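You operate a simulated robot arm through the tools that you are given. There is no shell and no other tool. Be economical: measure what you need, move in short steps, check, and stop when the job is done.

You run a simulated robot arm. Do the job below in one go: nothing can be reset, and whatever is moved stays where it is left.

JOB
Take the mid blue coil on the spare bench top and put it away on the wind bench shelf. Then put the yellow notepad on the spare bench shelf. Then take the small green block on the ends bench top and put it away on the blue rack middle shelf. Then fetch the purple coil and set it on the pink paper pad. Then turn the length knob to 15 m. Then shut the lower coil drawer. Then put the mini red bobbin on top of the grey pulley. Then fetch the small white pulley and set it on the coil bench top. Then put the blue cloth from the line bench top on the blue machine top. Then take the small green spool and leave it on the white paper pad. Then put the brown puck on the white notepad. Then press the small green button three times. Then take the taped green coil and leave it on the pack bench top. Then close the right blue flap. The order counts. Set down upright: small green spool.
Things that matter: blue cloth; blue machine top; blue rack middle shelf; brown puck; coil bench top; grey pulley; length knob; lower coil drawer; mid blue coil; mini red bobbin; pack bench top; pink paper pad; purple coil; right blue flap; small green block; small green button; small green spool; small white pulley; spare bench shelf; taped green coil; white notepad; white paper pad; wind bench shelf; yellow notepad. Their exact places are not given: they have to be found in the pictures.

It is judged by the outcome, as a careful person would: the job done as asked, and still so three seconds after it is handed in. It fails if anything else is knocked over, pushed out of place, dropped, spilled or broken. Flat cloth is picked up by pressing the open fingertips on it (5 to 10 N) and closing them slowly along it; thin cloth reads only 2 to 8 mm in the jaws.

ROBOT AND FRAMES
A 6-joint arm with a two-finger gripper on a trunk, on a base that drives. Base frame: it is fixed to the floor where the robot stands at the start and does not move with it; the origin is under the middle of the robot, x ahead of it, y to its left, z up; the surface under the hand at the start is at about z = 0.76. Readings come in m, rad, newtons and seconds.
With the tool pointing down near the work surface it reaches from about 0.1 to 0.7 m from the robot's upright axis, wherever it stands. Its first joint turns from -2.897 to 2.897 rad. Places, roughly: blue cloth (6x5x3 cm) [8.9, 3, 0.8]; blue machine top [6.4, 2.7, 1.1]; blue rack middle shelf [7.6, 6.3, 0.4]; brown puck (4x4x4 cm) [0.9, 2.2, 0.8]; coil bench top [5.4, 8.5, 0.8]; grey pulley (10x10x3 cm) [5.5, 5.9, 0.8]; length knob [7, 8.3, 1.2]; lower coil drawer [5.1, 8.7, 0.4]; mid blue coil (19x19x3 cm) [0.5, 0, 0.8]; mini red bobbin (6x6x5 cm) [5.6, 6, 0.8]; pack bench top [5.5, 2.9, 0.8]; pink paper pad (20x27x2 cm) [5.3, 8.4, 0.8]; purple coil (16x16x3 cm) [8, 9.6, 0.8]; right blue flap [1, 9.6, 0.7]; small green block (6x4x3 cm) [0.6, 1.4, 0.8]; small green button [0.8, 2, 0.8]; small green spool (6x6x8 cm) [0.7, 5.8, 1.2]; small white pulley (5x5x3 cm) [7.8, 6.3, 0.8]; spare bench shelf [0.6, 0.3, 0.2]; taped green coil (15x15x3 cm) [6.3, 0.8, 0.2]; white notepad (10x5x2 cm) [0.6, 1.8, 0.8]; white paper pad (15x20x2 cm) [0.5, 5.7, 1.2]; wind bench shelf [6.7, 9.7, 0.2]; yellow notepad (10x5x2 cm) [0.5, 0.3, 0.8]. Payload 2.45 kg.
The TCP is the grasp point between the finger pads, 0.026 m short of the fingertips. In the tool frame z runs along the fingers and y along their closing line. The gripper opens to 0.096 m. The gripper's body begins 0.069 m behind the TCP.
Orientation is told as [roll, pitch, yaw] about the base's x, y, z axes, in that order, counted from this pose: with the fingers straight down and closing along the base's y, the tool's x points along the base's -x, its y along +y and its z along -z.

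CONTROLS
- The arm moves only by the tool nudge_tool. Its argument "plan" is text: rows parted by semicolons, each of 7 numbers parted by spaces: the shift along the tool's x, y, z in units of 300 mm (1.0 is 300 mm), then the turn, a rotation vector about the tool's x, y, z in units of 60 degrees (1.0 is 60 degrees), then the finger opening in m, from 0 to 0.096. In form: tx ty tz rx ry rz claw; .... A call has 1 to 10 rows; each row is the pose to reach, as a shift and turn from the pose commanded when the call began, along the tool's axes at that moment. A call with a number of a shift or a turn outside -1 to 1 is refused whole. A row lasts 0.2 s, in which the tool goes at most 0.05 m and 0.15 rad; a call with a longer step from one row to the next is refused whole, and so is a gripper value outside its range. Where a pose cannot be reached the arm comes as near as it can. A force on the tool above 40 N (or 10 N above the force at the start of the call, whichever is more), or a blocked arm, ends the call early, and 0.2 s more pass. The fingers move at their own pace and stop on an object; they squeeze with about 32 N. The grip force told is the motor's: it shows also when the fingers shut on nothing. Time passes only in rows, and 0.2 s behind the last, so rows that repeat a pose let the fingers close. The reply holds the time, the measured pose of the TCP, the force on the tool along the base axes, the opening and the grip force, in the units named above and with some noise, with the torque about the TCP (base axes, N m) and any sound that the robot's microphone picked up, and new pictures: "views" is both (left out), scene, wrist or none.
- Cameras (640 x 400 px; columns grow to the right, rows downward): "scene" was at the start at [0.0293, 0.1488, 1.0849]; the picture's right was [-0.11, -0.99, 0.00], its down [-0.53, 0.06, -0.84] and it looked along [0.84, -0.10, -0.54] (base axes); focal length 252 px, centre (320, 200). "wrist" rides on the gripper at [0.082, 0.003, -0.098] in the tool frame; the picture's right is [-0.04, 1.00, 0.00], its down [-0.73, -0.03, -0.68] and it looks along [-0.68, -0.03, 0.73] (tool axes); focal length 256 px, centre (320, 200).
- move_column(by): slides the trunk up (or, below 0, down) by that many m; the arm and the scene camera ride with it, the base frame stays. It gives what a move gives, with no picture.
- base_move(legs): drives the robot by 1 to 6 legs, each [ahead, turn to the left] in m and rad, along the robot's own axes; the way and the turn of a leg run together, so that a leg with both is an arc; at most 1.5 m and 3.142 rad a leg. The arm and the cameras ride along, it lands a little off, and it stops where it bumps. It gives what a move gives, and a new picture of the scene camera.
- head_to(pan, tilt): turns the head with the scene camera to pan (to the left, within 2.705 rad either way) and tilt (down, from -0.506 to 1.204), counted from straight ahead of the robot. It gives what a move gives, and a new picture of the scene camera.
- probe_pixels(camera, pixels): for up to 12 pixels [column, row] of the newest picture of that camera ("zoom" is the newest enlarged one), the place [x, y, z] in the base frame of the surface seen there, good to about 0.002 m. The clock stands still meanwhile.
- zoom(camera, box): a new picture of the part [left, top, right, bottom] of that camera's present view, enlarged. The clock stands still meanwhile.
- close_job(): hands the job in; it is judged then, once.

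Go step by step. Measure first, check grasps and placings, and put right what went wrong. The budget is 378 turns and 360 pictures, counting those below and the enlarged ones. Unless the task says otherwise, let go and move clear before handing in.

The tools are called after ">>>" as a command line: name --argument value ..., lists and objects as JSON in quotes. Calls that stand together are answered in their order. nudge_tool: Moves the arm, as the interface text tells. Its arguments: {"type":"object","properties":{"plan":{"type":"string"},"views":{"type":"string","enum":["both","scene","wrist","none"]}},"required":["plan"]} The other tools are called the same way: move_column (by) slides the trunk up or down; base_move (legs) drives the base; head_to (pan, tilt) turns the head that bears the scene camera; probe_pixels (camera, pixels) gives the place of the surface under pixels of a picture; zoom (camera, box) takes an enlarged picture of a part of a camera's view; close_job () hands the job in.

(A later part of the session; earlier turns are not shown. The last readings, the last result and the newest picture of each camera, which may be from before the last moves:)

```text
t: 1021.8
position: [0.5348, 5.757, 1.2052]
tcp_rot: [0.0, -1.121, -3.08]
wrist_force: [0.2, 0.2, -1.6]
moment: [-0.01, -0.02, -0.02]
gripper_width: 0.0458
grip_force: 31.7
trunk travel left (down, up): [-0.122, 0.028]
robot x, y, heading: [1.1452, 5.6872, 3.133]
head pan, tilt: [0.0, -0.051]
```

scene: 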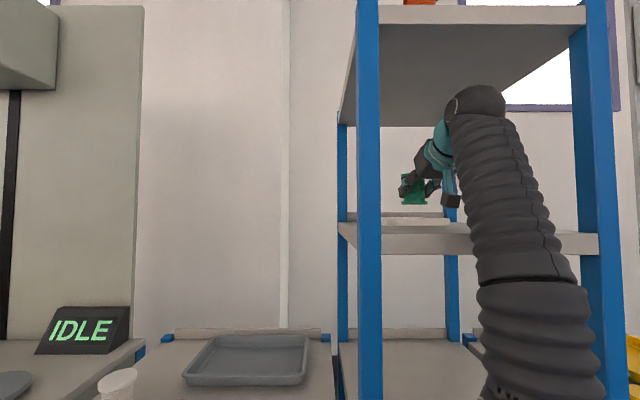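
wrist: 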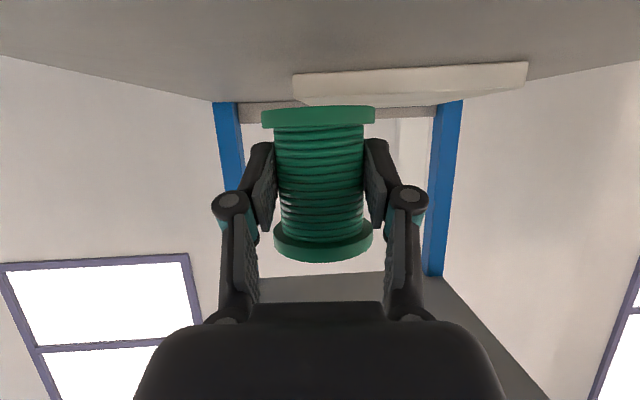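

>>> move_column --by -0.002

>>> move_column --by -0.002

>>> move_column --by -0.002

>>> zoom --camera "wrist" --box '[160, 20, 560, 270]'

```text
t: 1022.3
position: [0.5367, 5.7584, 1.2042]
tcp_rot: [0.0, -1.12, -3.08]
wrist_force: [0.3, -0.3, 0.3]
moment: [0.01, -0.04, -0.02]
gripper_width: 0.0459
grip_force: 31.9
trunk travel left (down, up): [-0.12, 0.03]
robot x, y, heading: [1.1458, 5.6891, 3.134]
head pan, tilt: [0.0, -0.051]
```

```text
t: 1022.9
position: [0.5371, 5.7582, 1.2028]
tcp_rot: [-0.001, -1.122, -3.078]
wrist_force: [0.3, 1.4, 3.8]
moment: [-0.02, -0.07, 0.02]
gripper_width: 0.0458
grip_force: 32.4
trunk travel left (down, up): [-0.118, 0.032]
robot x, y, heading: [1.1469, 5.6886, 3.139]
head pan, tilt: [0.0, -0.051]
```

```text
t: 1023.4
position: [0.5375, 5.7577, 1.2033]
tcp_rot: [-0.003, -1.127, -3.078]
wrist_force: [-7.0, 2.5, 23.6]
moment: [0.16, -0.01, 0.07]
gripper_width: 0.0455
grip_force: 31.8
trunk travel left (down, up): [-0.116, 0.034]
robot x, y, heading: [1.1455, 5.6879, 3.132]
head pan, tilt: [0.0, -0.051]
```

```text
1.60 times, centred on (360, 145) of wrist
```

zoom: 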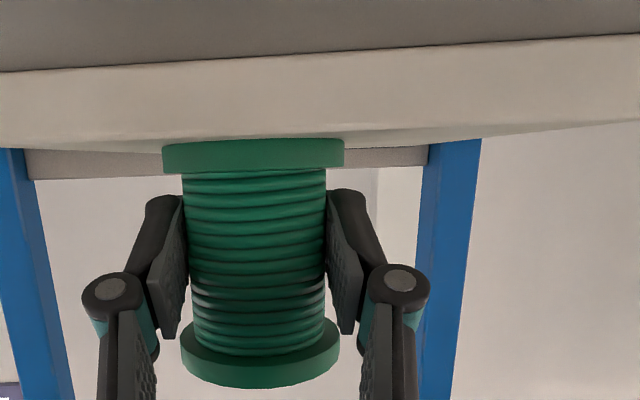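

Contact at 23 N with the flange flush on the pad. Opening and backing out with the base.

>>> nudge_tool --plan "0 0 0 0 0 0 0.06; 0 0 0 0 0 0 0.085; 0 0 0 0 0 0 0.085" --views "none"

>>> base_move --legs '[[-0.3, 0]]'

>>> zoom --camera "scene" --box '[340, 150, 460, 230]'

```text
t: 1024.2
position: [0.5375, 5.7587, 1.2011]
tcp_rot: [-0.001, -1.124, -3.079]
wrist_force: [-0.8, 0.3, -0.2]
moment: [-0.01, 0.01, 0.0]
gripper_width: 0.0851
grip_force: 0.0
trunk travel left (down, up): [-0.116, 0.034]
robot x, y, heading: [1.146, 5.6851, 3.137]
head pan, tilt: [0.0, -0.051]
```

```text
t: 1024.9
position: [0.5392, 5.7583, 1.2027]
tcp_rot: [-0.01, -1.132, -3.068]
wrist_force: [-0.2, -0.4, 13.1]
moment: [0.22, -1.88, 0.03]
gripper_width: 0.0851
grip_force: 0.0
trunk travel left (down, up): [-0.116, 0.034]
robot x, y, heading: [1.1525, 5.6855, 3.141]
head pan, tilt: [0.0, -0.051]
stopped in leg 1: the force on the tool passed its limit at 87 N (the readings are from after the stop); the commanded pose is now the measured one
```

scene: 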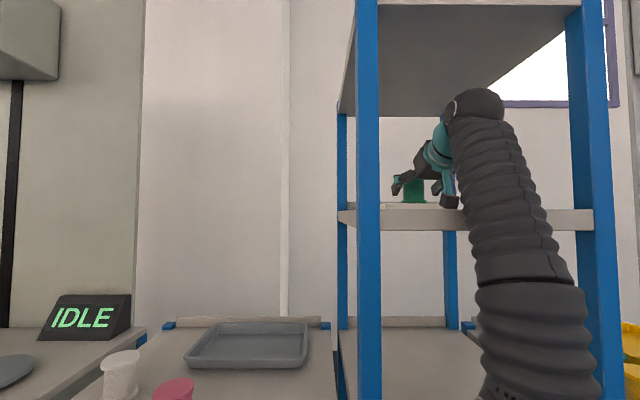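

```text
5.00 times, centred on (400, 190) of scene
```

zoom: 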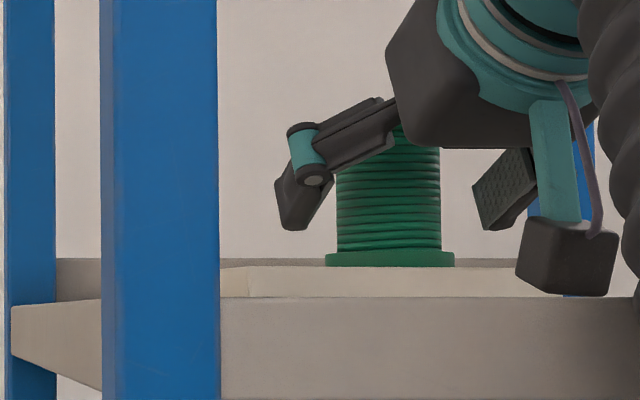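

The wrist camera seems to press on the shelf. Raising the trunk 2.5 cm first, then backing out.

>>> move_column --by 0.025

>>> base_move --legs '[[-0.3, 0]]'

```text
t: 1025.6
position: [0.5371, 5.7587, 1.2263]
tcp_rot: [-0.008, -1.127, -3.073]
wrist_force: [-0.1, 0.3, -0.4]
moment: [0.01, -0.01, -0.02]
gripper_width: 0.0849
grip_force: 0.1
trunk travel left (down, up): [-0.141, 0.009]
robot x, y, heading: [1.146, 5.6846, 3.143]
head pan, tilt: [0.0, -0.051]
```

```text
t: 1027.6
position: [0.8301, 5.7579, 1.2254]
tcp_rot: [-0.007, -1.128, -3.076]
wrist_force: [0.5, 0.3, 0.2]
moment: [0.02, -0.01, -0.02]
gripper_width: 0.0849
grip_force: 0.1
trunk travel left (down, up): [-0.141, 0.009]
robot x, y, heading: [1.4385, 5.6844, 3.126]
head pan, tilt: [0.0, -0.051]
```

scene: 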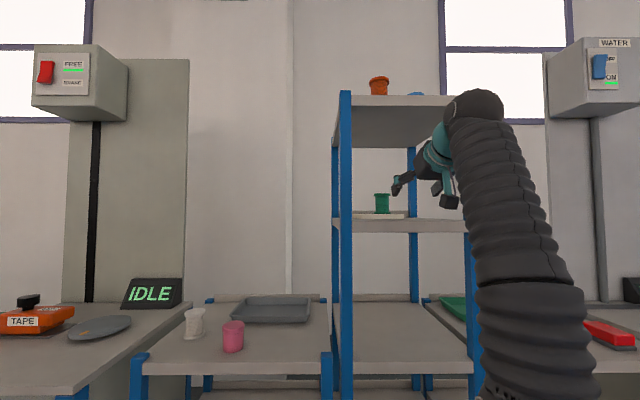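

The spool stands upright on the pad. Restoring the arm to vertical and driving to the ends bench for the puck.

>>> nudge_tool --plan "0.07 0 -0.01 0 0.07 0 0.06; 0.15 0 -0.02 0 0.14 0 0.06; 0.22 0 -0.03 0 0.21 0 0.06; 0.3 0 -0.04 0 0.28 0 0.06; 0.37 0 -0.05 0 0.36 0 0.06; 0.45 0 -0.06 0 0.44 0 0.06; 0.52 0 -0.07 0 0.52 0 0.06; 0.59 0 -0.08 0 0.6 0 0.06; 0.59 0 -0.08 0 0.6 0 0.06" --views "none"

>>> nudge_tool --plan "0 0 0 0 0.08 0 0.06; 0 0 0 0 0.16 0 0.06; 0 0 0 0 0.24 0 0.06; 0 0 0 0 0.32 0 0.06; 0 0 0 0 0.4 0 0.06; 0 0 0 0 0.475 0 0.06; 0 0 0 0 0.475 0 0.06" --views "none"

>>> base_move --legs '[[0, 1.587], [1.5, 0], [1.5, 0], [0.68, 0], [0, -1.571]]'

```text
t: 1029.6
position: [0.9277, 5.7654, 1.0763]
tcp_rot: [-0.002, -0.498, -3.082]
wrist_force: [-1.1, -0.2, -0.7]
moment: [-0.06, -0.1, 0.02]
gripper_width: 0.0602
grip_force: 0.0
out of reach, approached as far as the arm can: row 1, 2, 3, 4, 5, 6
trunk travel left (down, up): [-0.141, 0.009]
robot x, y, heading: [1.4426, 5.6858, 3.126]
head pan, tilt: [0.0, -0.051]
```

```text
t: 1031.2
position: [0.9491, 5.7577, 0.9904]
tcp_rot: [-0.004, -0.005, -3.084]
wrist_force: [-0.2, 0.1, 0.0]
moment: [0.0, 0.0, 0.04]
gripper_width: 0.06
grip_force: 0.0
out of reach, approached as far as the arm can: row 3, 4, 5, 6, 7
trunk travel left (down, up): [-0.141, 0.009]
robot x, y, heading: [1.4392, 5.6849, 3.131]
head pan, tilt: [0.0, -0.051]
```

```text
t: 1056.8
position: [0.9889, 2.0354, 0.989]
tcp_rot: [-0.003, -0.006, -3.045]
wrist_force: [-0.4, -1.1, 0.1]
moment: [0.02, 0.02, -0.01]
gripper_width: 0.0597
grip_force: 0.1
trunk travel left (down, up): [-0.141, 0.009]
robot x, y, heading: [1.4814, 1.9808, -3.106]
head pan, tilt: [0.0, -0.051]
```

scene: 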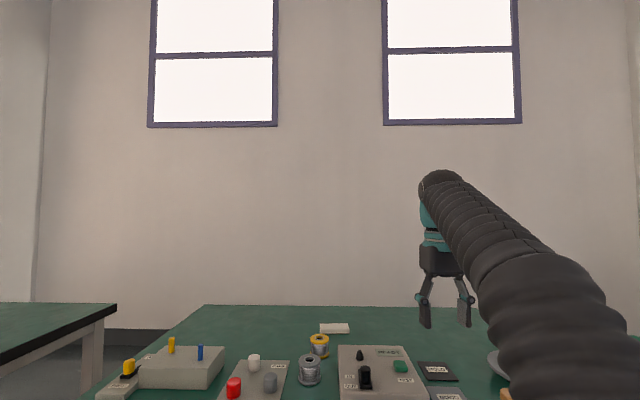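

>>> head_to --pan 0 --tilt 0.62

>>> zoom --camera "scene" --box '[210, 100, 530, 280]'

```text
t: 1057.8
position: [0.9885, 2.0361, 0.9887]
tcp_rot: [-0.005, -0.006, -3.041]
wrist_force: [-0.2, 0.1, -0.5]
moment: [0.0, -0.01, -0.01]
gripper_width: 0.0602
grip_force: 0.0
trunk travel left (down, up): [-0.141, 0.009]
robot x, y, heading: [1.4856, 1.9865, -3.11]
head pan, tilt: [0.0, 0.62]
```

scene: 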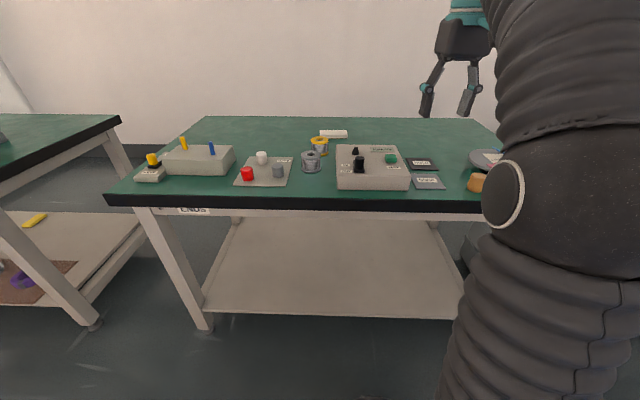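

```text
2.00 times, centred on (370, 190) of scene
```

zoom: 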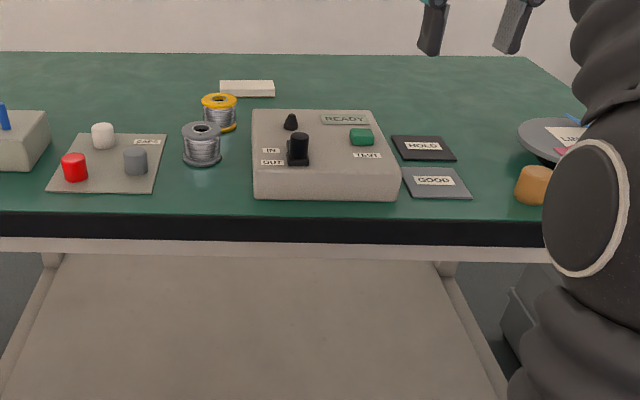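

Brown puck, white notepad and green TEST button found. Probing.

>>> probe_pixels --camera "zoom" --pixels '[[530, 170], [535, 190], [520, 185], [545, 200], [222, 82], [273, 82], [247, 86], [222, 94], [362, 133], [362, 142], [352, 133], [371, 133]]'

>>> probe_pixels --camera "zoom" --pixels '[[400, 215], [350, 170], [330, 110], [545, 168], [517, 195], [438, 185], [273, 94], [300, 135], [530, 205], [600, 215]]'

```text
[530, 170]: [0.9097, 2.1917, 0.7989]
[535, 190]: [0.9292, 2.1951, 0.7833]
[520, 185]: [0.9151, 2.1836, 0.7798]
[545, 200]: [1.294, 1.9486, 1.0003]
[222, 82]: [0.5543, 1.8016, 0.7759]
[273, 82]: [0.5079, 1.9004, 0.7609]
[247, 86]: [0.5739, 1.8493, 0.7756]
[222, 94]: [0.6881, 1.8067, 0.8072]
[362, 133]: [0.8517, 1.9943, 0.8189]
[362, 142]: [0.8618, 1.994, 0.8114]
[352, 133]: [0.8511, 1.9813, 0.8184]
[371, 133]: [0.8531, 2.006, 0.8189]
```

```text
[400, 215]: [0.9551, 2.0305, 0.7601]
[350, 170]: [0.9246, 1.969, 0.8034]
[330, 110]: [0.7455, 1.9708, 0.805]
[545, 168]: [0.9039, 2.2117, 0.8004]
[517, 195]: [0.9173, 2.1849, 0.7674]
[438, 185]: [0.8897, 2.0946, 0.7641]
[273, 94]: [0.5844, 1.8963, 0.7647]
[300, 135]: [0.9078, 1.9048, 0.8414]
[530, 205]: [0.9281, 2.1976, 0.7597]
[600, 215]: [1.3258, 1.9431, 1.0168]
```

Puck centre (0.909, 2.203), notepad centre (0.56, 1.849) with top at 0.776, button (0.852, 1.994, 0.819). Picking up the puck with the tool tilted 40°.

>>> nudge_tool --plan "-0.022 -0.072 0.03 0 -0.084 0 0.065; -0.045 -0.144 0.08 0 -0.167 0 0.065; -0.067 -0.217 0.13 0 -0.25 0 0.065; -0.089 -0.289 0.18 0 -0.334 0 0.065; -0.111 -0.361 0.24 0 -0.417 0 0.065; -0.134 -0.433 0.3 0 -0.5 0 0.065; -0.156 -0.505 0.36 0 -0.584 0 0.065; -0.178 -0.577 0.417 0 -0.667 0 0.065; -0.178 -0.577 0.417 0 -0.667 0 0.065" --views "wrist"

```text
t: 1059.8
position: [0.9171, 2.2041, 0.8652]
tcp_rot: [-0.004, -0.705, -3.041]
wrist_force: [-1.1, 0.1, -0.5]
moment: [0.04, -0.01, -0.02]
gripper_width: 0.0648
grip_force: 0.0
trunk travel left (down, up): [-0.141, 0.009]
robot x, y, heading: [1.4858, 1.9847, -3.111]
head pan, tilt: [0.0, 0.62]
```

wrist: 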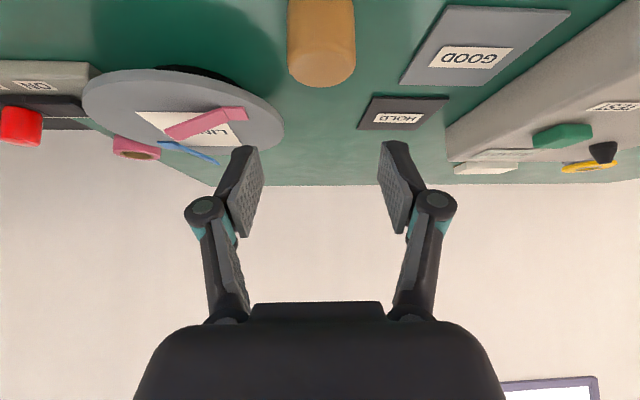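

>>> probe_pixels --camera "wrist" --pixels '[[280, 130], [250, 95], [283, 120], [322, 40], [295, 70], [350, 70], [322, 80]]'

```text
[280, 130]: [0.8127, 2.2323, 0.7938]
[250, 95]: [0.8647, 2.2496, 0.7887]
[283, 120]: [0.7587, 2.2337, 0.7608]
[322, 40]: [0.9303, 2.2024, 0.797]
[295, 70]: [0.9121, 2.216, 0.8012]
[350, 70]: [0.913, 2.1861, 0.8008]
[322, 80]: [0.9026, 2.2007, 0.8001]
```

>>> nudge_tool --plan "0.053 0.005 0.062 0 0 0 0.058; 0.106 0.005 0.124 0 0 0 0.058; 0.157 0.005 0.185 0 0 0 0.058; 0.157 0.005 0.185 0 0 0 0.02; 0.157 0.005 0.185 0 0 0 0.02; 0.157 0.005 0.185 0 0 0 0.02" --views "none"

```text
t: 1061.2
position: [0.9171, 2.2015, 0.7932]
tcp_rot: [-0.004, -0.703, -3.041]
wrist_force: [-0.5, 0.1, 1.0]
moment: [0.02, 0.03, 0.0]
gripper_width: 0.0365
grip_force: 32.1
trunk travel left (down, up): [-0.141, 0.009]
robot x, y, heading: [1.4823, 1.9826, -3.107]
head pan, tilt: [0.0, 0.62]
```

Gripped. Lifting, moving sideways at height, then driving closer.

>>> nudge_tool --plan "-0.09 0 -0.107 0 0 0 0.02; -0.18 0 -0.215 0 0 0 0.02; -0.274 0 -0.323 0 0 0 0.02; -0.274 0.15 -0.323 0 0 0 0.02; -0.274 0.3 -0.323 0 0 0 0.02; -0.274 0.45 -0.323 0 0 0 0.02; -0.274 0.6 -0.323 0 0 0 0.02; -0.274 0.75 -0.323 0 0 0 0.02; -0.274 0.9 -0.323 0 0 0 0.02; -0.274 0.9 -0.323 0 0 0 0.02" --views "none"

>>> base_move --legs '[[0.2, 0]]'

```text
t: 1063.4
position: [0.9447, 1.9314, 0.9199]
tcp_rot: [-0.006, -0.704, -3.04]
wrist_force: [0.2, -0.3, -1.4]
moment: [0.03, 0.02, 0.01]
gripper_width: 0.0367
grip_force: 31.8
trunk travel left (down, up): [-0.141, 0.009]
robot x, y, heading: [1.4807, 1.9864, -3.111]
head pan, tilt: [0.0, 0.62]
```

```text
t: 1065.1
position: [0.7401, 1.9249, 0.9201]
tcp_rot: [-0.004, -0.702, -3.037]
wrist_force: [-0.2, -0.7, -1.0]
moment: [-0.03, -0.02, -0.01]
gripper_width: 0.0364
grip_force: 32.0
trunk travel left (down, up): [-0.141, 0.009]
robot x, y, heading: [1.279, 1.9775, -3.107]
head pan, tilt: [0.0, 0.62]
```

scene: 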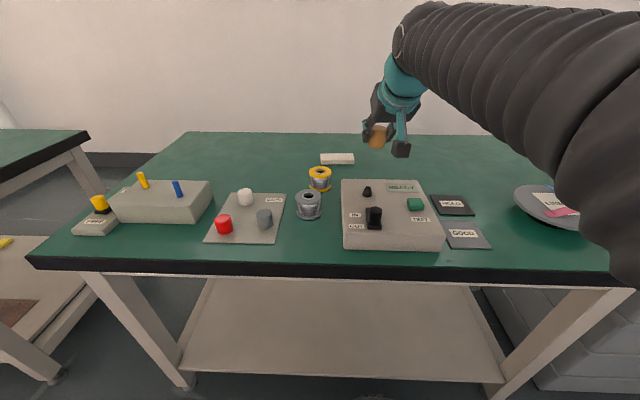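

Notepad clearly visible now. Probing its corners.

>>> probe_pixels --camera "scene" --pixels '[[321, 154], [352, 154], [354, 161], [322, 162], [337, 157], [415, 203], [409, 203], [422, 203], [415, 199], [415, 208]]'

```text
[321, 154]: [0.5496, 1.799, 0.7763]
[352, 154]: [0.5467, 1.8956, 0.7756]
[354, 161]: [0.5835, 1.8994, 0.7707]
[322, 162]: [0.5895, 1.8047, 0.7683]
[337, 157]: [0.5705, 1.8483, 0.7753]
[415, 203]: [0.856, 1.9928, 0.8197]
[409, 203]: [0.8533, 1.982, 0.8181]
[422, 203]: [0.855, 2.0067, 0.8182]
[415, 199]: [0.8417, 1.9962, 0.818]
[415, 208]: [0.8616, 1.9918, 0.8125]
```

>>> nudge_tool --plan "-0.11 0.05 0.093 0 0 0 0.02; -0.22 0.1 0.186 0 0 0 0.02; -0.33 0.15 0.28 0 0 0 0.02; -0.44 0.194 0.373 0 0 0 0.02; -0.37 0.194 0.455 0 0 0 0.02; -0.3 0.194 0.537 0 0 0 0.02; -0.23 0.194 0.62 0 0 0 0.02; -0.212 0.194 0.643 0 0 0 0.02; -0.212 0.194 0.643 0 0 0 0.02" --views "wrist"

```text
t: 1067.1
position: [0.5718, 1.8502, 0.813]
tcp_rot: [-0.005, -0.703, -3.037]
wrist_force: [-0.1, 0.1, -1.0]
moment: [-0.01, -0.02, 0.02]
gripper_width: 0.0366
grip_force: 31.7
trunk travel left (down, up): [-0.141, 0.009]
robot x, y, heading: [1.279, 1.9782, -3.106]
head pan, tilt: [0.0, 0.62]
```

wrist: 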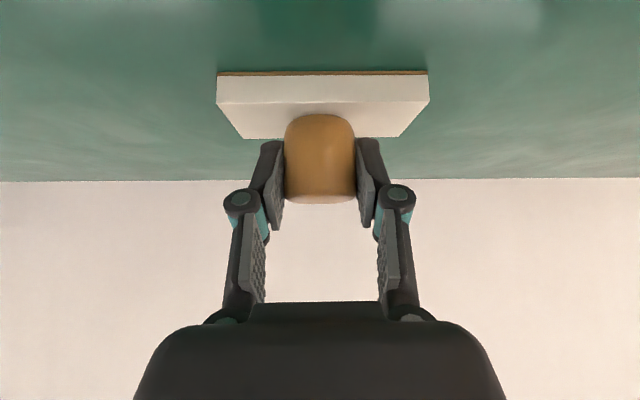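

>>> nudge_tool --plan "0.004 0 0.005 0 0 0 0.02; 0.008 0 0.009 0 0 0 0.02; 0.01 0 0.012 0 0 0 0.02; 0.01 0 0.012 0 0 0 0.02" --views "none"

```text
t: 1068.1
position: [0.5741, 1.8497, 0.8094]
tcp_rot: [-0.006, -0.705, -3.037]
wrist_force: [1.5, 0.0, 1.6]
moment: [0.04, 0.0, -0.01]
gripper_width: 0.0364
grip_force: 32.1
trunk travel left (down, up): [-0.141, 0.009]
robot x, y, heading: [1.2795, 1.9763, -3.112]
head pan, tilt: [0.0, 0.62]
```

Touching. Releasing and lifting off.

>>> nudge_tool --plan "0.001 0 0.002 0 0 0 0.06; 0.001 0 0.002 0 0 0 0.06; 0.001 0 0.002 0 0 0 0.06; -0.08 0 -0.09 0 0 0 0.06; -0.16 0 -0.19 0 0 0 0.06; -0.215 0 -0.254 0 0 0 0.06; -0.1 0 -0.35 0 0 0 0.06; 0 0 -0.44 0 0 0 0.06; 0 0 -0.44 0 0 0 0.06" --views "wrist"

```text
t: 1070.1
position: [0.6586, 1.8597, 0.9085]
tcp_rot: [-0.005, -0.704, -3.035]
wrist_force: [-0.1, 0.0, 0.5]
moment: [-0.03, 0.02, 0.02]
gripper_width: 0.06
grip_force: 0.1
trunk travel left (down, up): [-0.141, 0.009]
robot x, y, heading: [1.279, 1.9752, -3.109]
head pan, tilt: [0.0, 0.62]
```

wrist: 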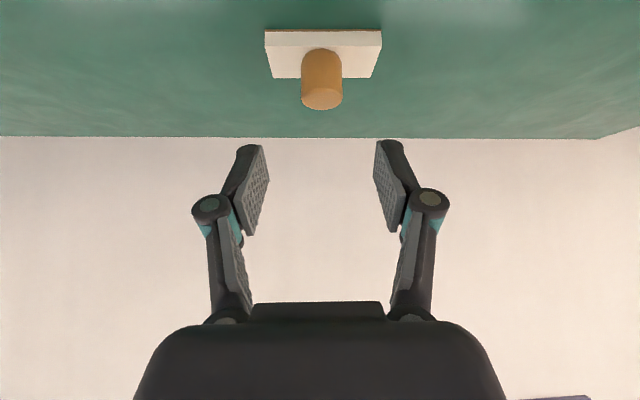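

The puck stands on the notepad. Now the button: straightening the tool, closing the fingers and positioning above it.

>>> nudge_tool --plan "0.066 -0.047 -0.056 0 0.084 0 0.03; 0.132 -0.094 -0.112 0 0.168 0 0; 0.197 -0.141 -0.167 0 0.252 0 0; 0.263 -0.188 -0.223 0 0.337 0 0; 0.329 -0.235 -0.279 0 0.421 0 0; 0.395 -0.282 -0.335 0 0.505 0 0; 0.46 -0.329 -0.39 0 0.589 0 0; 0.526 -0.376 -0.446 0 0.673 0 0; 0.526 -0.376 -0.446 0 0.673 0 0" --views "none"

```text
t: 1072.1
position: [0.8543, 1.9907, 0.91]
tcp_rot: [-0.003, 0.001, -3.04]
wrist_force: [-0.2, -1.0, 0.5]
moment: [0.03, 0.01, -0.03]
gripper_width: 0.0
grip_force: 29.1
trunk travel left (down, up): [-0.141, 0.009]
robot x, y, heading: [1.2808, 1.9743, -3.107]
head pan, tilt: [0.0, 0.62]
```

>>> nudge_tool --plan "0 -0.01 0.1 0 0 0 0; 0 -0.01 0.18 0 0 0 0; 0 -0.01 0.21 0 0 0 0; 0 -0.01 0.225 0 0 0 0; 0 -0.01 0.235 0 0 0 0; 0 -0.01 0.235 0 0 0 0" --views "none"

```text
t: 1073.5
position: [0.8524, 1.9951, 0.8395]
tcp_rot: [-0.004, 0.001, -3.04]
wrist_force: [-0.9, 0.6, 1.8]
moment: [0.03, 0.02, -0.01]
gripper_width: 0.0058
grip_force: 28.7
trunk travel left (down, up): [-0.141, 0.009]
robot x, y, heading: [1.2789, 1.9766, -3.108]
head pan, tilt: [0.0, 0.62]
heard: click
```

Heard a click: press 1. Raising now, to see if release makes a separate sound.

>>> nudge_tool --plan "0 0 -0.03 0 0 0 0; 0 0 -0.08 0 0 0 0; 0 0 -0.08 0 0 0 0; 0 0 -0.08 0 0 0 0" --views "none"

>>> nudge_tool --plan "0 0 0.05 0 0 0 0; 0 0 0.07 0 0 0 0; 0 0 0.082 0 0 0 0; 0 0 0.082 0 0 0 0; 0 0 0.04 0 0 0 0; 0 0 0 0 0 0 0; 0 0 0 0 0 0 0" --views "none"

```text
t: 1074.5
position: [0.8521, 1.9933, 0.8649]
tcp_rot: [-0.005, -0.002, -3.041]
wrist_force: [0.3, -0.1, 1.0]
moment: [0.02, 0.0, 0.03]
gripper_width: 0.0002
grip_force: 28.5
trunk travel left (down, up): [-0.141, 0.009]
robot x, y, heading: [1.2749, 1.9763, -3.108]
head pan, tilt: [0.0, 0.62]
```

```text
t: 1076.1
position: [0.8512, 1.9933, 0.8636]
tcp_rot: [-0.002, 0.002, -3.04]
wrist_force: [-0.1, -0.1, -0.4]
moment: [0.01, -0.03, 0.01]
gripper_width: 0.0
grip_force: 28.8
trunk travel left (down, up): [-0.141, 0.009]
robot x, y, heading: [1.2827, 1.9779, -3.106]
head pan, tilt: [0.0, 0.62]
heard: click
```

Press 2 confirmed by a click. Press 3.

>>> nudge_tool --plan "0 0 0.05 0 0 0 0; 0 0 0.07 0 0 0 0; 0 0 0.082 0 0 0 0; 0 0 0.082 0 0 0 0; 0 0 0.04 0 0 0 0; 0 0 0 0 0 0 0; 0 0 0 0 0 0 0" --views "none"

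```text
t: 1077.7
position: [0.8527, 1.9942, 0.8619]
tcp_rot: [-0.004, 0.001, -3.041]
wrist_force: [-0.9, 0.6, 0.3]
moment: [0.02, 0.02, 0.0]
gripper_width: 0.0002
grip_force: 29.1
trunk travel left (down, up): [-0.141, 0.009]
robot x, y, heading: [1.2795, 1.9779, -3.106]
head pan, tilt: [0.0, 0.62]
heard: click
```

Three clicks heard. Next: the taped green coil near (6.3, 0.8, 0.2). Raising the arm and driving there.

>>> nudge_tool --plan "0 0 -0.12 0 0 0 0.07; 0 0 -0.24 0 0 0 0.07; 0 0 -0.36 0 0 0 0.07; 0 0 -0.36 0 0 0 0.07" --views "none"

>>> base_move --legs '[[-0.45, 0], [0, 2.856], [1.5, 0], [1.5, 0], [0.5, 0], [0, 0.25]]'

```text
t: 1078.7
position: [0.8549, 1.9925, 0.9728]
tcp_rot: [-0.003, 0.0, -3.04]
wrist_force: [0.3, 0.1, -0.1]
moment: [0.01, 0.01, 0.01]
gripper_width: 0.0698
grip_force: 0.0
trunk travel left (down, up): [-0.141, 0.009]
robot x, y, heading: [1.2786, 1.9791, -3.107]
head pan, tilt: [0.0, 0.62]
```

```text
t: 1105.5
position: [5.5108, 1.0537, 0.9733]
tcp_rot: [-0.002, 0.002, 0.049]
wrist_force: [0.1, 0.4, 0.5]
moment: [0.0, 0.0, 0.0]
gripper_width: 0.0699
grip_force: 0.1
trunk travel left (down, up): [-0.141, 0.009]
robot x, y, heading: [5.0883, 1.0884, -0.016]
head pan, tilt: [0.0, 0.62]
```

scene: 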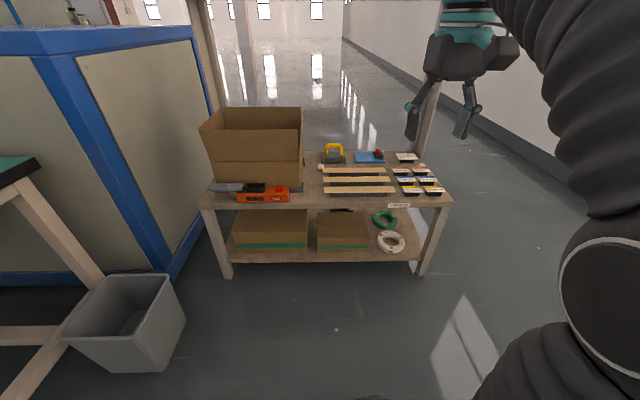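

The green coil is on the lower shelf at (385,219), with a white coil in front of it. Probing and zooming.

>>> probe_pixels --camera "scene" --pixels '[[374, 218], [397, 220], [385, 211], [385, 228], [377, 240], [404, 243], [390, 232], [390, 251], [400, 262], [330, 262], [430, 265], [400, 205]]'

>>> zoom --camera "scene" --box '[310, 190, 450, 280]'

>>> probe_pixels --camera "zoom" --pixels '[[290, 120], [395, 125], [340, 95], [340, 165], [310, 230], [430, 235], [365, 200], [365, 275], [340, 130], [270, 200], [270, 250], [460, 180]]'

```text
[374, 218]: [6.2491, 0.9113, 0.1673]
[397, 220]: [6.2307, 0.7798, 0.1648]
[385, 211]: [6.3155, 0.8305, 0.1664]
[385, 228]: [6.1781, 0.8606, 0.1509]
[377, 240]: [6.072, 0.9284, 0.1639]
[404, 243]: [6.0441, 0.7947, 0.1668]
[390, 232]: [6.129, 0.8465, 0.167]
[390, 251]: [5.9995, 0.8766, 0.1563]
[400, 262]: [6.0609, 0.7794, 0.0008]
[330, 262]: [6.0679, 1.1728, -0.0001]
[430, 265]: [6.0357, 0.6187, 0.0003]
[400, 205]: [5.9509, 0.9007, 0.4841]
```

```text
4.44 times, centred on (380, 235) of scene
```

zoom: 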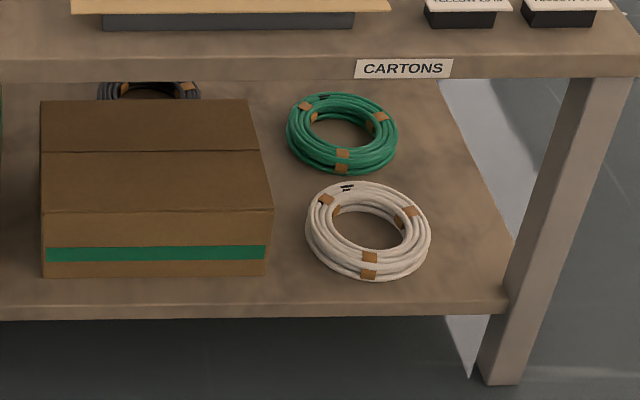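

```text
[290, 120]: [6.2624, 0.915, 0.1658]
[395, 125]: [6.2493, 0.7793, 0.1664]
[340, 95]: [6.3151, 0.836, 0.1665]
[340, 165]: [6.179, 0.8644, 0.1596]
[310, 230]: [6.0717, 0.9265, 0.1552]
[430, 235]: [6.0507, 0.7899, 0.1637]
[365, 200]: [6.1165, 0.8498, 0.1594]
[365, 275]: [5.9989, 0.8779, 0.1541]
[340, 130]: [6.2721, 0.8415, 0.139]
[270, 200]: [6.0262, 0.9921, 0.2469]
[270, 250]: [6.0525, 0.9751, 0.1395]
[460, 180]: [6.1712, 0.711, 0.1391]
```

Shelf z 0.139; green coil centre (6.247, 0.847), r 0.07, deep behind the white coil. The bench's right end looks better for access. Probing the space there.

>>> probe_pixels --camera "scene" --pixels '[[480, 230], [500, 200], [545, 230], [600, 215], [425, 275], [455, 200], [440, 130], [420, 150], [430, 215], [620, 240], [470, 300], [450, 190]]'

```text
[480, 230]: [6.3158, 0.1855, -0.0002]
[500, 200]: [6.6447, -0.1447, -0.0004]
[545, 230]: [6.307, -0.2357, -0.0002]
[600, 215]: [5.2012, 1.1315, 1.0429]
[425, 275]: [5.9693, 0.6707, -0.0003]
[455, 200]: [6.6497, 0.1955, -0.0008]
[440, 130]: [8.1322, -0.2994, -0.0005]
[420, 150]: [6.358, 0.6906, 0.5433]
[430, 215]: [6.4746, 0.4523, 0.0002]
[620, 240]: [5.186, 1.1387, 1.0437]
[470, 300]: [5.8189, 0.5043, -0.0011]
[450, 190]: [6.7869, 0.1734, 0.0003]
```

>>> base_move --legs '[[0, -1.292], [1.39, 0], [0, 1.25], [0.83, 0], [0, 1.63]]'

```text
t: 1126.6
position: [6.3044, 0.1222, 0.9727]
tcp_rot: [-0.005, 0.002, 1.616]
wrist_force: [0.8, -0.1, 0.7]
moment: [0.01, -0.01, 0.03]
gripper_width: 0.0699
grip_force: 0.1
trunk travel left (down, up): [-0.141, 0.009]
robot x, y, heading: [6.2633, -0.2977, 1.551]
head pan, tilt: [0.0, 0.62]
```

scene: 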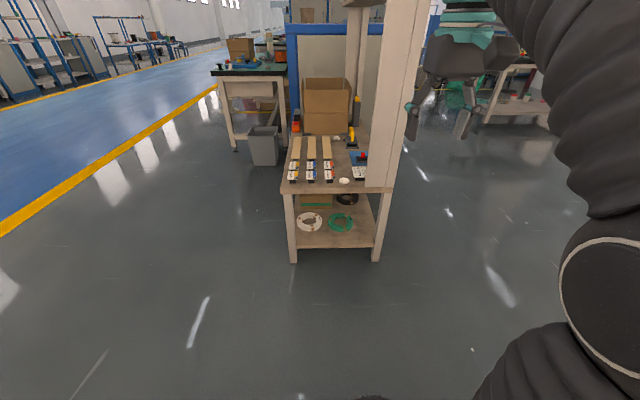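

Good view of the bench end. The coil sits 0.2 m inside, so I'll hook it with closed fingers, pull it toward this edge, then grip it. Preparing the tilted low posture in open space.

>>> nudge_tool --plan "-0.086 0.03 0 0 -0.1 0 0; -0.171 0.06 0 0 -0.2 0 0; -0.257 0.09 0 0 -0.3 0 0; -0.343 0.12 0 0 -0.4 0 0; -0.429 0.15 0 0 -0.5 0 0; -0.514 0.18 0 0 -0.6 0 0; -0.6 0.21 0 0 -0.7 0 0; -0.6 0.21 0 0 -0.7 0 0" --views "none"

>>> move_column --by -0.14

>>> nudge_tool --plan "0.098 0 0.109 0 0 0 0; 0.197 0 0.219 0 0 0 0; 0.295 0 0.328 0 0 0 0; 0.393 0 0.437 0 0 0 0; 0.492 0 0.547 0 0 0 0; 0.59 0 0.656 0 0 0 0; 0.59 0 0.656 0 0 0 0" --views "none"

>>> nudge_tool --plan "0.098 0 0.109 0 0 0 0; 0.197 0 0.219 0 0 0 0; 0.295 0 0.328 0 0 0 0; 0.393 0 0.437 0 0 0 0; 0.492 0 0.547 0 0 0 0; 0.58 0 0.645 0 0 0 0; 0.58 0 0.645 0 0 0 0" --views "none"

```text
t: 1128.4
position: [6.2329, 0.3007, 0.9726]
tcp_rot: [-0.003, -0.733, 1.62]
wrist_force: [-0.8, -0.8, 0.4]
moment: [0.05, 0.0, 0.0]
gripper_width: 0.0
grip_force: 28.3
trunk travel left (down, up): [-0.141, 0.009]
robot x, y, heading: [6.2623, -0.2967, 1.546]
head pan, tilt: [0.0, 0.62]
```

```text
t: 1130.1
position: [6.2342, 0.3012, 0.8335]
tcp_rot: [-0.006, -0.733, 1.619]
wrist_force: [0.0, 0.4, 0.2]
moment: [-0.02, 0.0, -0.02]
gripper_width: 0.0
grip_force: 28.6
trunk travel left (down, up): [-0.001, 0.149]
robot x, y, heading: [6.27, -0.3012, 1.553]
head pan, tilt: [0.0, 0.62]
```

```text
t: 1131.7
position: [6.2361, 0.3019, 0.5643]
tcp_rot: [-0.005, -0.729, 1.619]
wrist_force: [0.7, 0.0, -0.9]
moment: [-0.01, 0.01, 0.0]
gripper_width: 0.0
grip_force: 28.4
trunk travel left (down, up): [-0.001, 0.149]
robot x, y, heading: [6.2653, -0.3001, 1.548]
head pan, tilt: [0.0, 0.62]
```

```text
t: 1133.3
position: [6.2351, 0.3029, 0.3096]
tcp_rot: [-0.006, -0.733, 1.621]
wrist_force: [0.6, -1.0, 0.9]
moment: [-0.02, 0.0, -0.05]
gripper_width: 0.0
grip_force: 27.8
out of reach, approached as far as the arm can: row 3
trunk travel left (down, up): [-0.001, 0.149]
robot x, y, heading: [6.2637, -0.301, 1.55]
head pan, tilt: [0.0, 0.62]
```

>>> nudge_tool --plan "0.02 0 0.12 0 0 0 0; 0.04 0 0.25 0 0 0 0; 0.06 0 0.37 0 0 0 0; 0.075 0 0.39 0 0 0 0; 0.075 0 0.39 0 0 0 0" --views "none"

>>> base_move --legs '[[0.4, 0]]'

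```text
t: 1134.5
position: [6.2341, 0.3634, 0.2072]
tcp_rot: [-0.006, -0.732, 1.62]
wrist_force: [0.2, -0.6, -0.6]
moment: [-0.04, -0.01, 0.0]
gripper_width: 0.0002
grip_force: 28.4
trunk travel left (down, up): [-0.001, 0.149]
robot x, y, heading: [6.2652, -0.3021, 1.551]
head pan, tilt: [0.0, 0.62]
```

```text
t: 1136.9
position: [6.2423, 0.7575, 0.2074]
tcp_rot: [-0.006, -0.733, 1.62]
wrist_force: [0.1, 0.5, -0.3]
moment: [0.0, 0.03, 0.01]
gripper_width: 0.0
grip_force: 28.8
trunk travel left (down, up): [-0.001, 0.149]
robot x, y, heading: [6.2722, 0.096, 1.549]
head pan, tilt: [0.0, 0.62]
```

scene: 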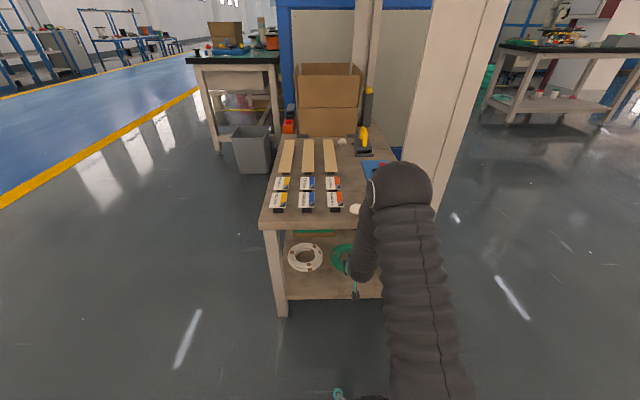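

>>> probe_pixels --camera "scene" --pixels '[[395, 175], [375, 210], [362, 255], [330, 228], [342, 245], [355, 262], [340, 296]]'

>>> zoom --camera "wrist" --box '[0, 0, 640, 400]'

```text
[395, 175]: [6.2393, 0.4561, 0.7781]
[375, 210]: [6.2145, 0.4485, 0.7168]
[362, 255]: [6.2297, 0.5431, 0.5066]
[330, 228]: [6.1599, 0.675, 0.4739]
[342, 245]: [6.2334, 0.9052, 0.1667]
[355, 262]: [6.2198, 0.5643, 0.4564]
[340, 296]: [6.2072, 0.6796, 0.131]
```

```text
1.00 times, centred on (320, 200) of wrist (not enlarged: the box is as wide or as high as the picture)
```

zoom: 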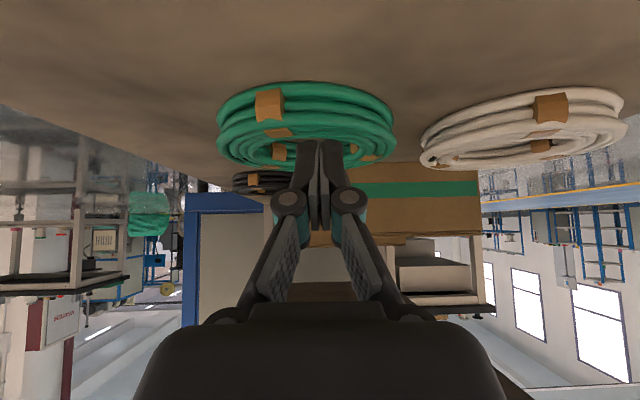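

Clearances fine. Moving the fingertips into the coil's hole, then pulling 9 cm toward the edge.

>>> nudge_tool --plan "-0.062 0 0.056 0 0 0 0; -0.126 0 0.113 0 0 0 0; -0.09 0 0.155 0 0 0 0; -0.045 0 0.203 0 0 0 0; -0.045 0 0.203 0 0 0 0" --views "none"

>>> nudge_tool --plan "0.04 0 -0.036 0 0 0 0; 0.08 0 -0.072 0 0 0 0; 0.12 0 -0.108 0 0 0 0; 0.16 0 -0.144 0 0 0 0; 0.2 0 -0.18 0 0 0 0; 0.235 0 -0.21 0 0 0 0; 0.235 0 -0.21 0 0 0 0" --views "wrist"

```text
t: 1138.3
position: [6.2414, 0.8129, 0.1763]
tcp_rot: [-0.005, -0.751, 1.618]
wrist_force: [0.6, 3.2, 7.2]
moment: [-0.05, 0.11, -0.04]
gripper_width: 0.0001
grip_force: 28.7
trunk travel left (down, up): [-0.001, 0.149]
robot x, y, heading: [6.2729, 0.094, 1.546]
head pan, tilt: [0.0, 0.62]
stopped in row 5: the force on the tool passed its limit at 42 N (the readings are from after the stop); the commanded pose is now the measured one
```

```text
t: 1139.9
position: [6.2451, 0.7175, 0.1744]
tcp_rot: [-0.005, -0.744, 1.618]
wrist_force: [0.5, 1.4, 2.1]
moment: [0.0, 0.0, 0.0]
gripper_width: 0.0
grip_force: 28.5
trunk travel left (down, up): [-0.001, 0.149]
robot x, y, heading: [6.273, 0.093, 1.548]
head pan, tilt: [0.0, 0.62]
```

wrist: 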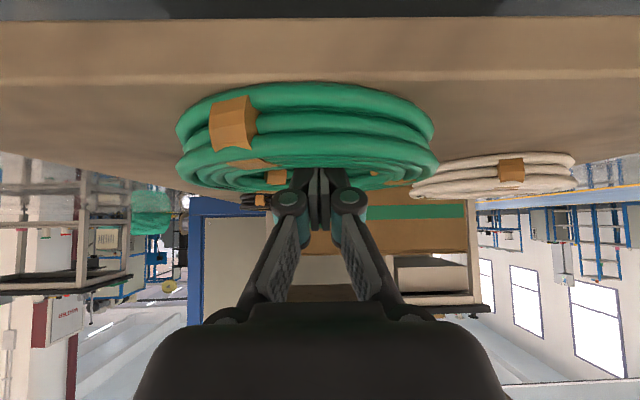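

>>> probe_pixels --camera "wrist" --pixels '[[180, 140], [436, 145], [305, 90], [300, 55], [300, 75], [300, 115], [260, 180], [400, 180]]'

```text
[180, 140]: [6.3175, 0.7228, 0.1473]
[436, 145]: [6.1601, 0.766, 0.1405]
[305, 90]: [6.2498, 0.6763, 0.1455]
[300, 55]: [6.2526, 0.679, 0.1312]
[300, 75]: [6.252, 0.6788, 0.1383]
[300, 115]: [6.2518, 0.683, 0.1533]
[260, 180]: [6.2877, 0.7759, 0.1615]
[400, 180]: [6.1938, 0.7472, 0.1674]
```

The coil's near edge is now at the shelf edge (y 0.68), centre about (6.243, 0.75). Lifting out, opening, and moving to its −x side.

>>> nudge_tool --plan "-0.03 0 -0.034 0 0 0 0; -0.095 0 -0.103 0 0 0 0; -0.115 0.07 -0.085 0 0 0 0.03; -0.135 0.14 -0.065 0 0 0 0.06; -0.155 0.193 -0.048 0 0 0 0.06; -0.155 0.193 -0.048 0 0 0 0.06" --views "wrist"

```text
t: 1141.3
position: [6.1875, 0.7395, 0.2154]
tcp_rot: [-0.005, -0.744, 1.617]
wrist_force: [0.0, 0.5, 1.3]
moment: [0.01, -0.01, -0.01]
gripper_width: 0.0598
grip_force: 0.1
trunk travel left (down, up): [-0.001, 0.149]
robot x, y, heading: [6.275, 0.0938, 1.547]
head pan, tilt: [0.0, 0.62]
```

wrist: 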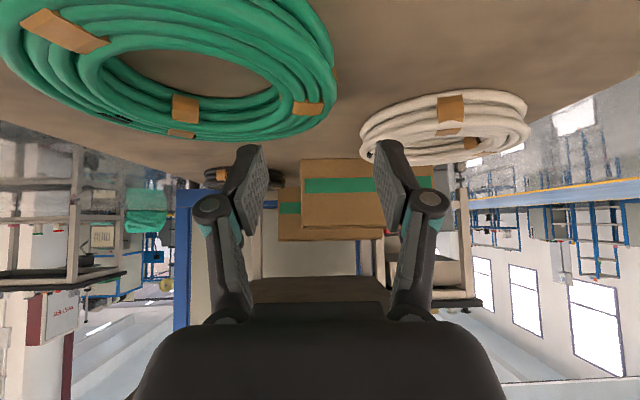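

>>> probe_pixels --camera "wrist" --pixels '[[335, 85], [330, 100], [275, 95], [262, 80], [250, 110], [200, 135], [120, 60], [130, 105], [5, 60], [300, 70]]'

```text
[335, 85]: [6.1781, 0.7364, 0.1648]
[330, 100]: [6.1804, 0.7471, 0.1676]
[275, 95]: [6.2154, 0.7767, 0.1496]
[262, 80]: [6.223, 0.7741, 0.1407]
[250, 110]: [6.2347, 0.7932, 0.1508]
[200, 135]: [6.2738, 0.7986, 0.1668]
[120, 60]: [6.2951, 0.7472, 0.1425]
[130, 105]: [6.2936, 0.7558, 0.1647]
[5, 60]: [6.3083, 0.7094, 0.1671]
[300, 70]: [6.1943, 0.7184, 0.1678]
```

>>> nudge_tool --plan "0.05 -0.012 0.01 0 0 0 0.06; 0.09 -0.012 0.045 0 0 0 0.06; 0.116 -0.012 0.07 0 0 0 0.06; 0.116 -0.012 0.07 0 0 0 0.02; 0.116 -0.012 0.07 0 0 0 0; 0.116 -0.012 0.07 0 0 0 0; 0.116 -0.012 0.07 0 0 0 0" --views "none"

```text
t: 1142.9
position: [6.1911, 0.7291, 0.1775]
tcp_rot: [-0.005, -0.748, 1.618]
wrist_force: [-0.1, 3.7, 9.9]
moment: [0.33, 0.24, -0.09]
gripper_width: 0.0305
grip_force: 32.3
trunk travel left (down, up): [-0.001, 0.149]
robot x, y, heading: [6.2718, 0.096, 1.547]
head pan, tilt: [0.0, 0.62]
```

Gripped the ring section (30 mm). Lifting 4 cm and backing out.

>>> nudge_tool --plan "-0.045 0 -0.049 0 0 0 0; -0.091 0 -0.098 0 0 0 0; -0.091 0 -0.098 0 0 0 0" --views "none"

>>> base_move --legs '[[-0.4, 0]]'

```text
t: 1143.7
position: [6.1905, 0.7273, 0.2168]
tcp_rot: [-0.005, -0.745, 1.619]
wrist_force: [0.3, -0.3, -1.8]
moment: [0.02, 0.08, -0.01]
gripper_width: 0.0305
grip_force: 31.9
trunk travel left (down, up): [-0.001, 0.149]
robot x, y, heading: [6.2738, 0.0944, 1.55]
head pan, tilt: [0.0, 0.62]
```

```text
t: 1146.2
position: [6.1823, 0.3231, 0.2165]
tcp_rot: [-0.005, -0.745, 1.611]
wrist_force: [-0.5, 0.6, -1.9]
moment: [-0.01, 0.07, 0.02]
gripper_width: 0.0297
grip_force: 32.3
trunk travel left (down, up): [-0.001, 0.149]
robot x, y, heading: [6.2617, -0.3078, 1.546]
head pan, tilt: [0.0, 0.62]
```

scene: 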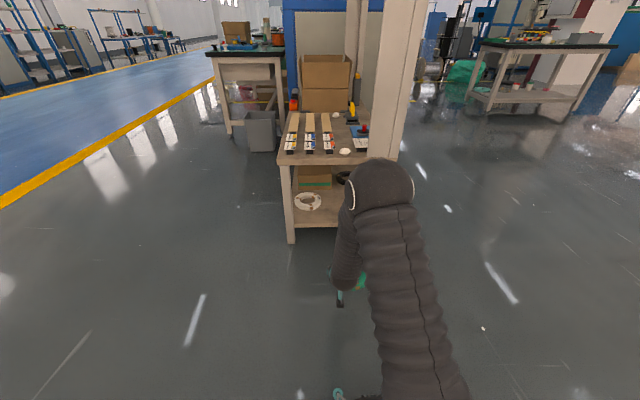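

The coil is in hand. Raising it and driving to the west side of the pack bench.

>>> nudge_tool --plan "-0.1 0 -0.11 0 0 0 0; -0.2 0 -0.22 0 0 0 0; -0.3 0 -0.33 0 0 0 0; -0.4 0 -0.44 0 0 0 0; -0.5 0 -0.55 0 0 0 0; -0.6 0 -0.66 0 0 0 0; -0.6 0 -0.66 0 0 0 0" --views "none"

>>> nudge_tool --plan "-0.1 0 -0.11 0 0 0 0; -0.2 0 -0.22 0 0 0 0; -0.3 0 -0.33 0 0 0 0; -0.3 0 -0.45 0 0 0 0; -0.3 0 -0.58 0 0 0 0; -0.25 0 -0.7 0 0 0 0; -0.2 0 -0.82 0 0 0 0; -0.12 0 -0.92 0 0 0 0; -0.12 0 -0.92 0 0 0 0" --views "none"

>>> move_column --by 0.13

>>> base_move --legs '[[0, 1.62], [1.4, 0], [0, -1.466], [1.5, 0], [1.5, 0], [0, -1.7]]'

```text
t: 1147.8
position: [6.18, 0.3219, 0.4854]
tcp_rot: [-0.019, -0.745, 1.633]
wrist_force: [-0.7, -0.3, -2.6]
moment: [-0.04, 0.09, -0.06]
gripper_width: 0.03
grip_force: 32.1
trunk travel left (down, up): [-0.001, 0.149]
robot x, y, heading: [6.2632, -0.3096, 1.543]
head pan, tilt: [0.0, 0.62]
```

```text
t: 1149.8
position: [6.1791, 0.1583, 0.7108]
tcp_rot: [-0.016, -0.749, 1.613]
wrist_force: [-0.3, 0.6, -1.4]
moment: [-0.04, 0.12, 0.04]
gripper_width: 0.03
grip_force: 31.5
out of reach, approached as far as the arm can: row 3, 4, 5, 6, 7, 8, 9
trunk travel left (down, up): [-0.001, 0.149]
robot x, y, heading: [6.2631, -0.3123, 1.544]
head pan, tilt: [0.0, 0.62]
```

```text
t: 1151.4
position: [6.1797, 0.1581, 0.8411]
tcp_rot: [-0.016, -0.75, 1.612]
wrist_force: [0.9, -0.4, -1.4]
moment: [-0.04, 0.08, -0.01]
gripper_width: 0.0301
grip_force: 32.3
trunk travel left (down, up): [-0.131, 0.019]
robot x, y, heading: [6.2647, -0.312, 1.543]
head pan, tilt: [0.0, 0.62]
```

```text
t: 1183.9
position: [4.8177, 2.7118, 0.8419]
tcp_rot: [-0.015, -0.748, 0.125]
wrist_force: [-0.7, -0.6, -0.6]
moment: [0.1, 0.01, -0.01]
gripper_width: 0.0297
grip_force: 31.3
trunk travel left (down, up): [-0.131, 0.019]
robot x, y, heading: [4.3602, 2.5878, 0.048]
head pan, tilt: [0.0, 0.62]
```

scene: 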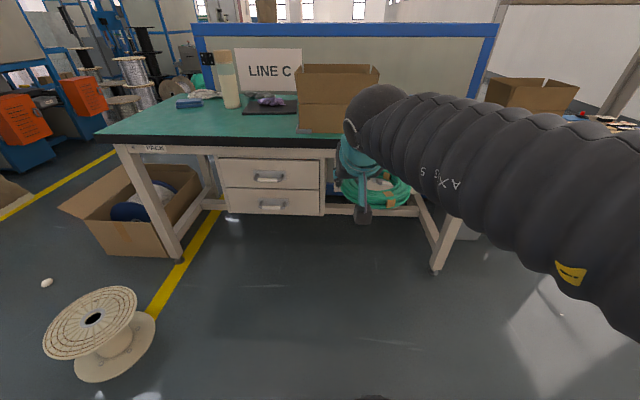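

>>> probe_pixels --camera "scene" --pixels '[[150, 120], [200, 115], [240, 128], [280, 128], [200, 138], [105, 132], [185, 104], [232, 107], [245, 113], [298, 130], [320, 138], [290, 113]]'

```text
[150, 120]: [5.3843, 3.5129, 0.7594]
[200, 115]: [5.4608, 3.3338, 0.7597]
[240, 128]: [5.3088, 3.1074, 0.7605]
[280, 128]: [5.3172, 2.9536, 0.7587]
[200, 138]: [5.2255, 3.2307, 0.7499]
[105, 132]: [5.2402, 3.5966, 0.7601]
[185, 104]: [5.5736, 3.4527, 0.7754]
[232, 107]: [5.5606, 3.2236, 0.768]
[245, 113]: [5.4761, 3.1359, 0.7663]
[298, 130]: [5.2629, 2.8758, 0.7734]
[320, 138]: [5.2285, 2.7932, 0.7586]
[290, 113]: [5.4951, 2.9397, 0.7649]
```

>>> probe_pixels --camera "scene" --pixels '[[150, 330], [110, 378], [135, 300], [165, 258], [47, 283], [180, 262]]'

```text
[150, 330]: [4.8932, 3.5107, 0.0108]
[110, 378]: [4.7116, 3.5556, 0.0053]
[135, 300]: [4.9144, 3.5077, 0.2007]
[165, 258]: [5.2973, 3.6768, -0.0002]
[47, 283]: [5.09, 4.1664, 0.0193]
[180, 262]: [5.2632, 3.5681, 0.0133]
```

Free area at x 5.24–5.46, y 2.95–3.5. I'll move the base closer and place the coil centred near (5.345, 3.22).

>>> base_move --legs '[[0, 0.786], [0.57, 0], [0, -0.83]]'

```text
t: 1191.4
position: [5.1948, 3.1282, 0.8419]
tcp_rot: [-0.016, -0.748, 0.102]
wrist_force: [0.4, 0.4, -0.9]
moment: [0.1, 0.01, -0.01]
gripper_width: 0.0297
grip_force: 31.8
trunk travel left (down, up): [-0.131, 0.019]
robot x, y, heading: [4.7311, 3.0139, 0.027]
head pan, tilt: [0.0, 0.62]
```

scene: 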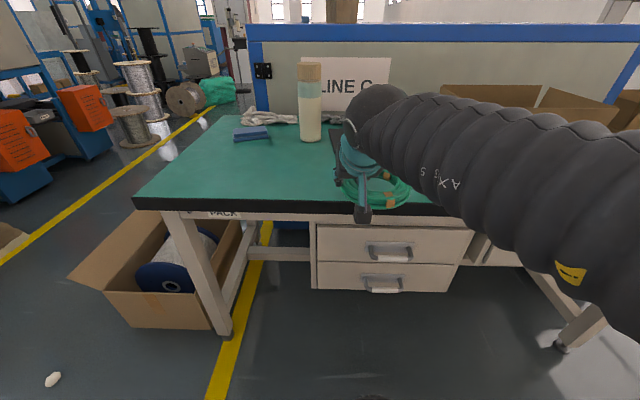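

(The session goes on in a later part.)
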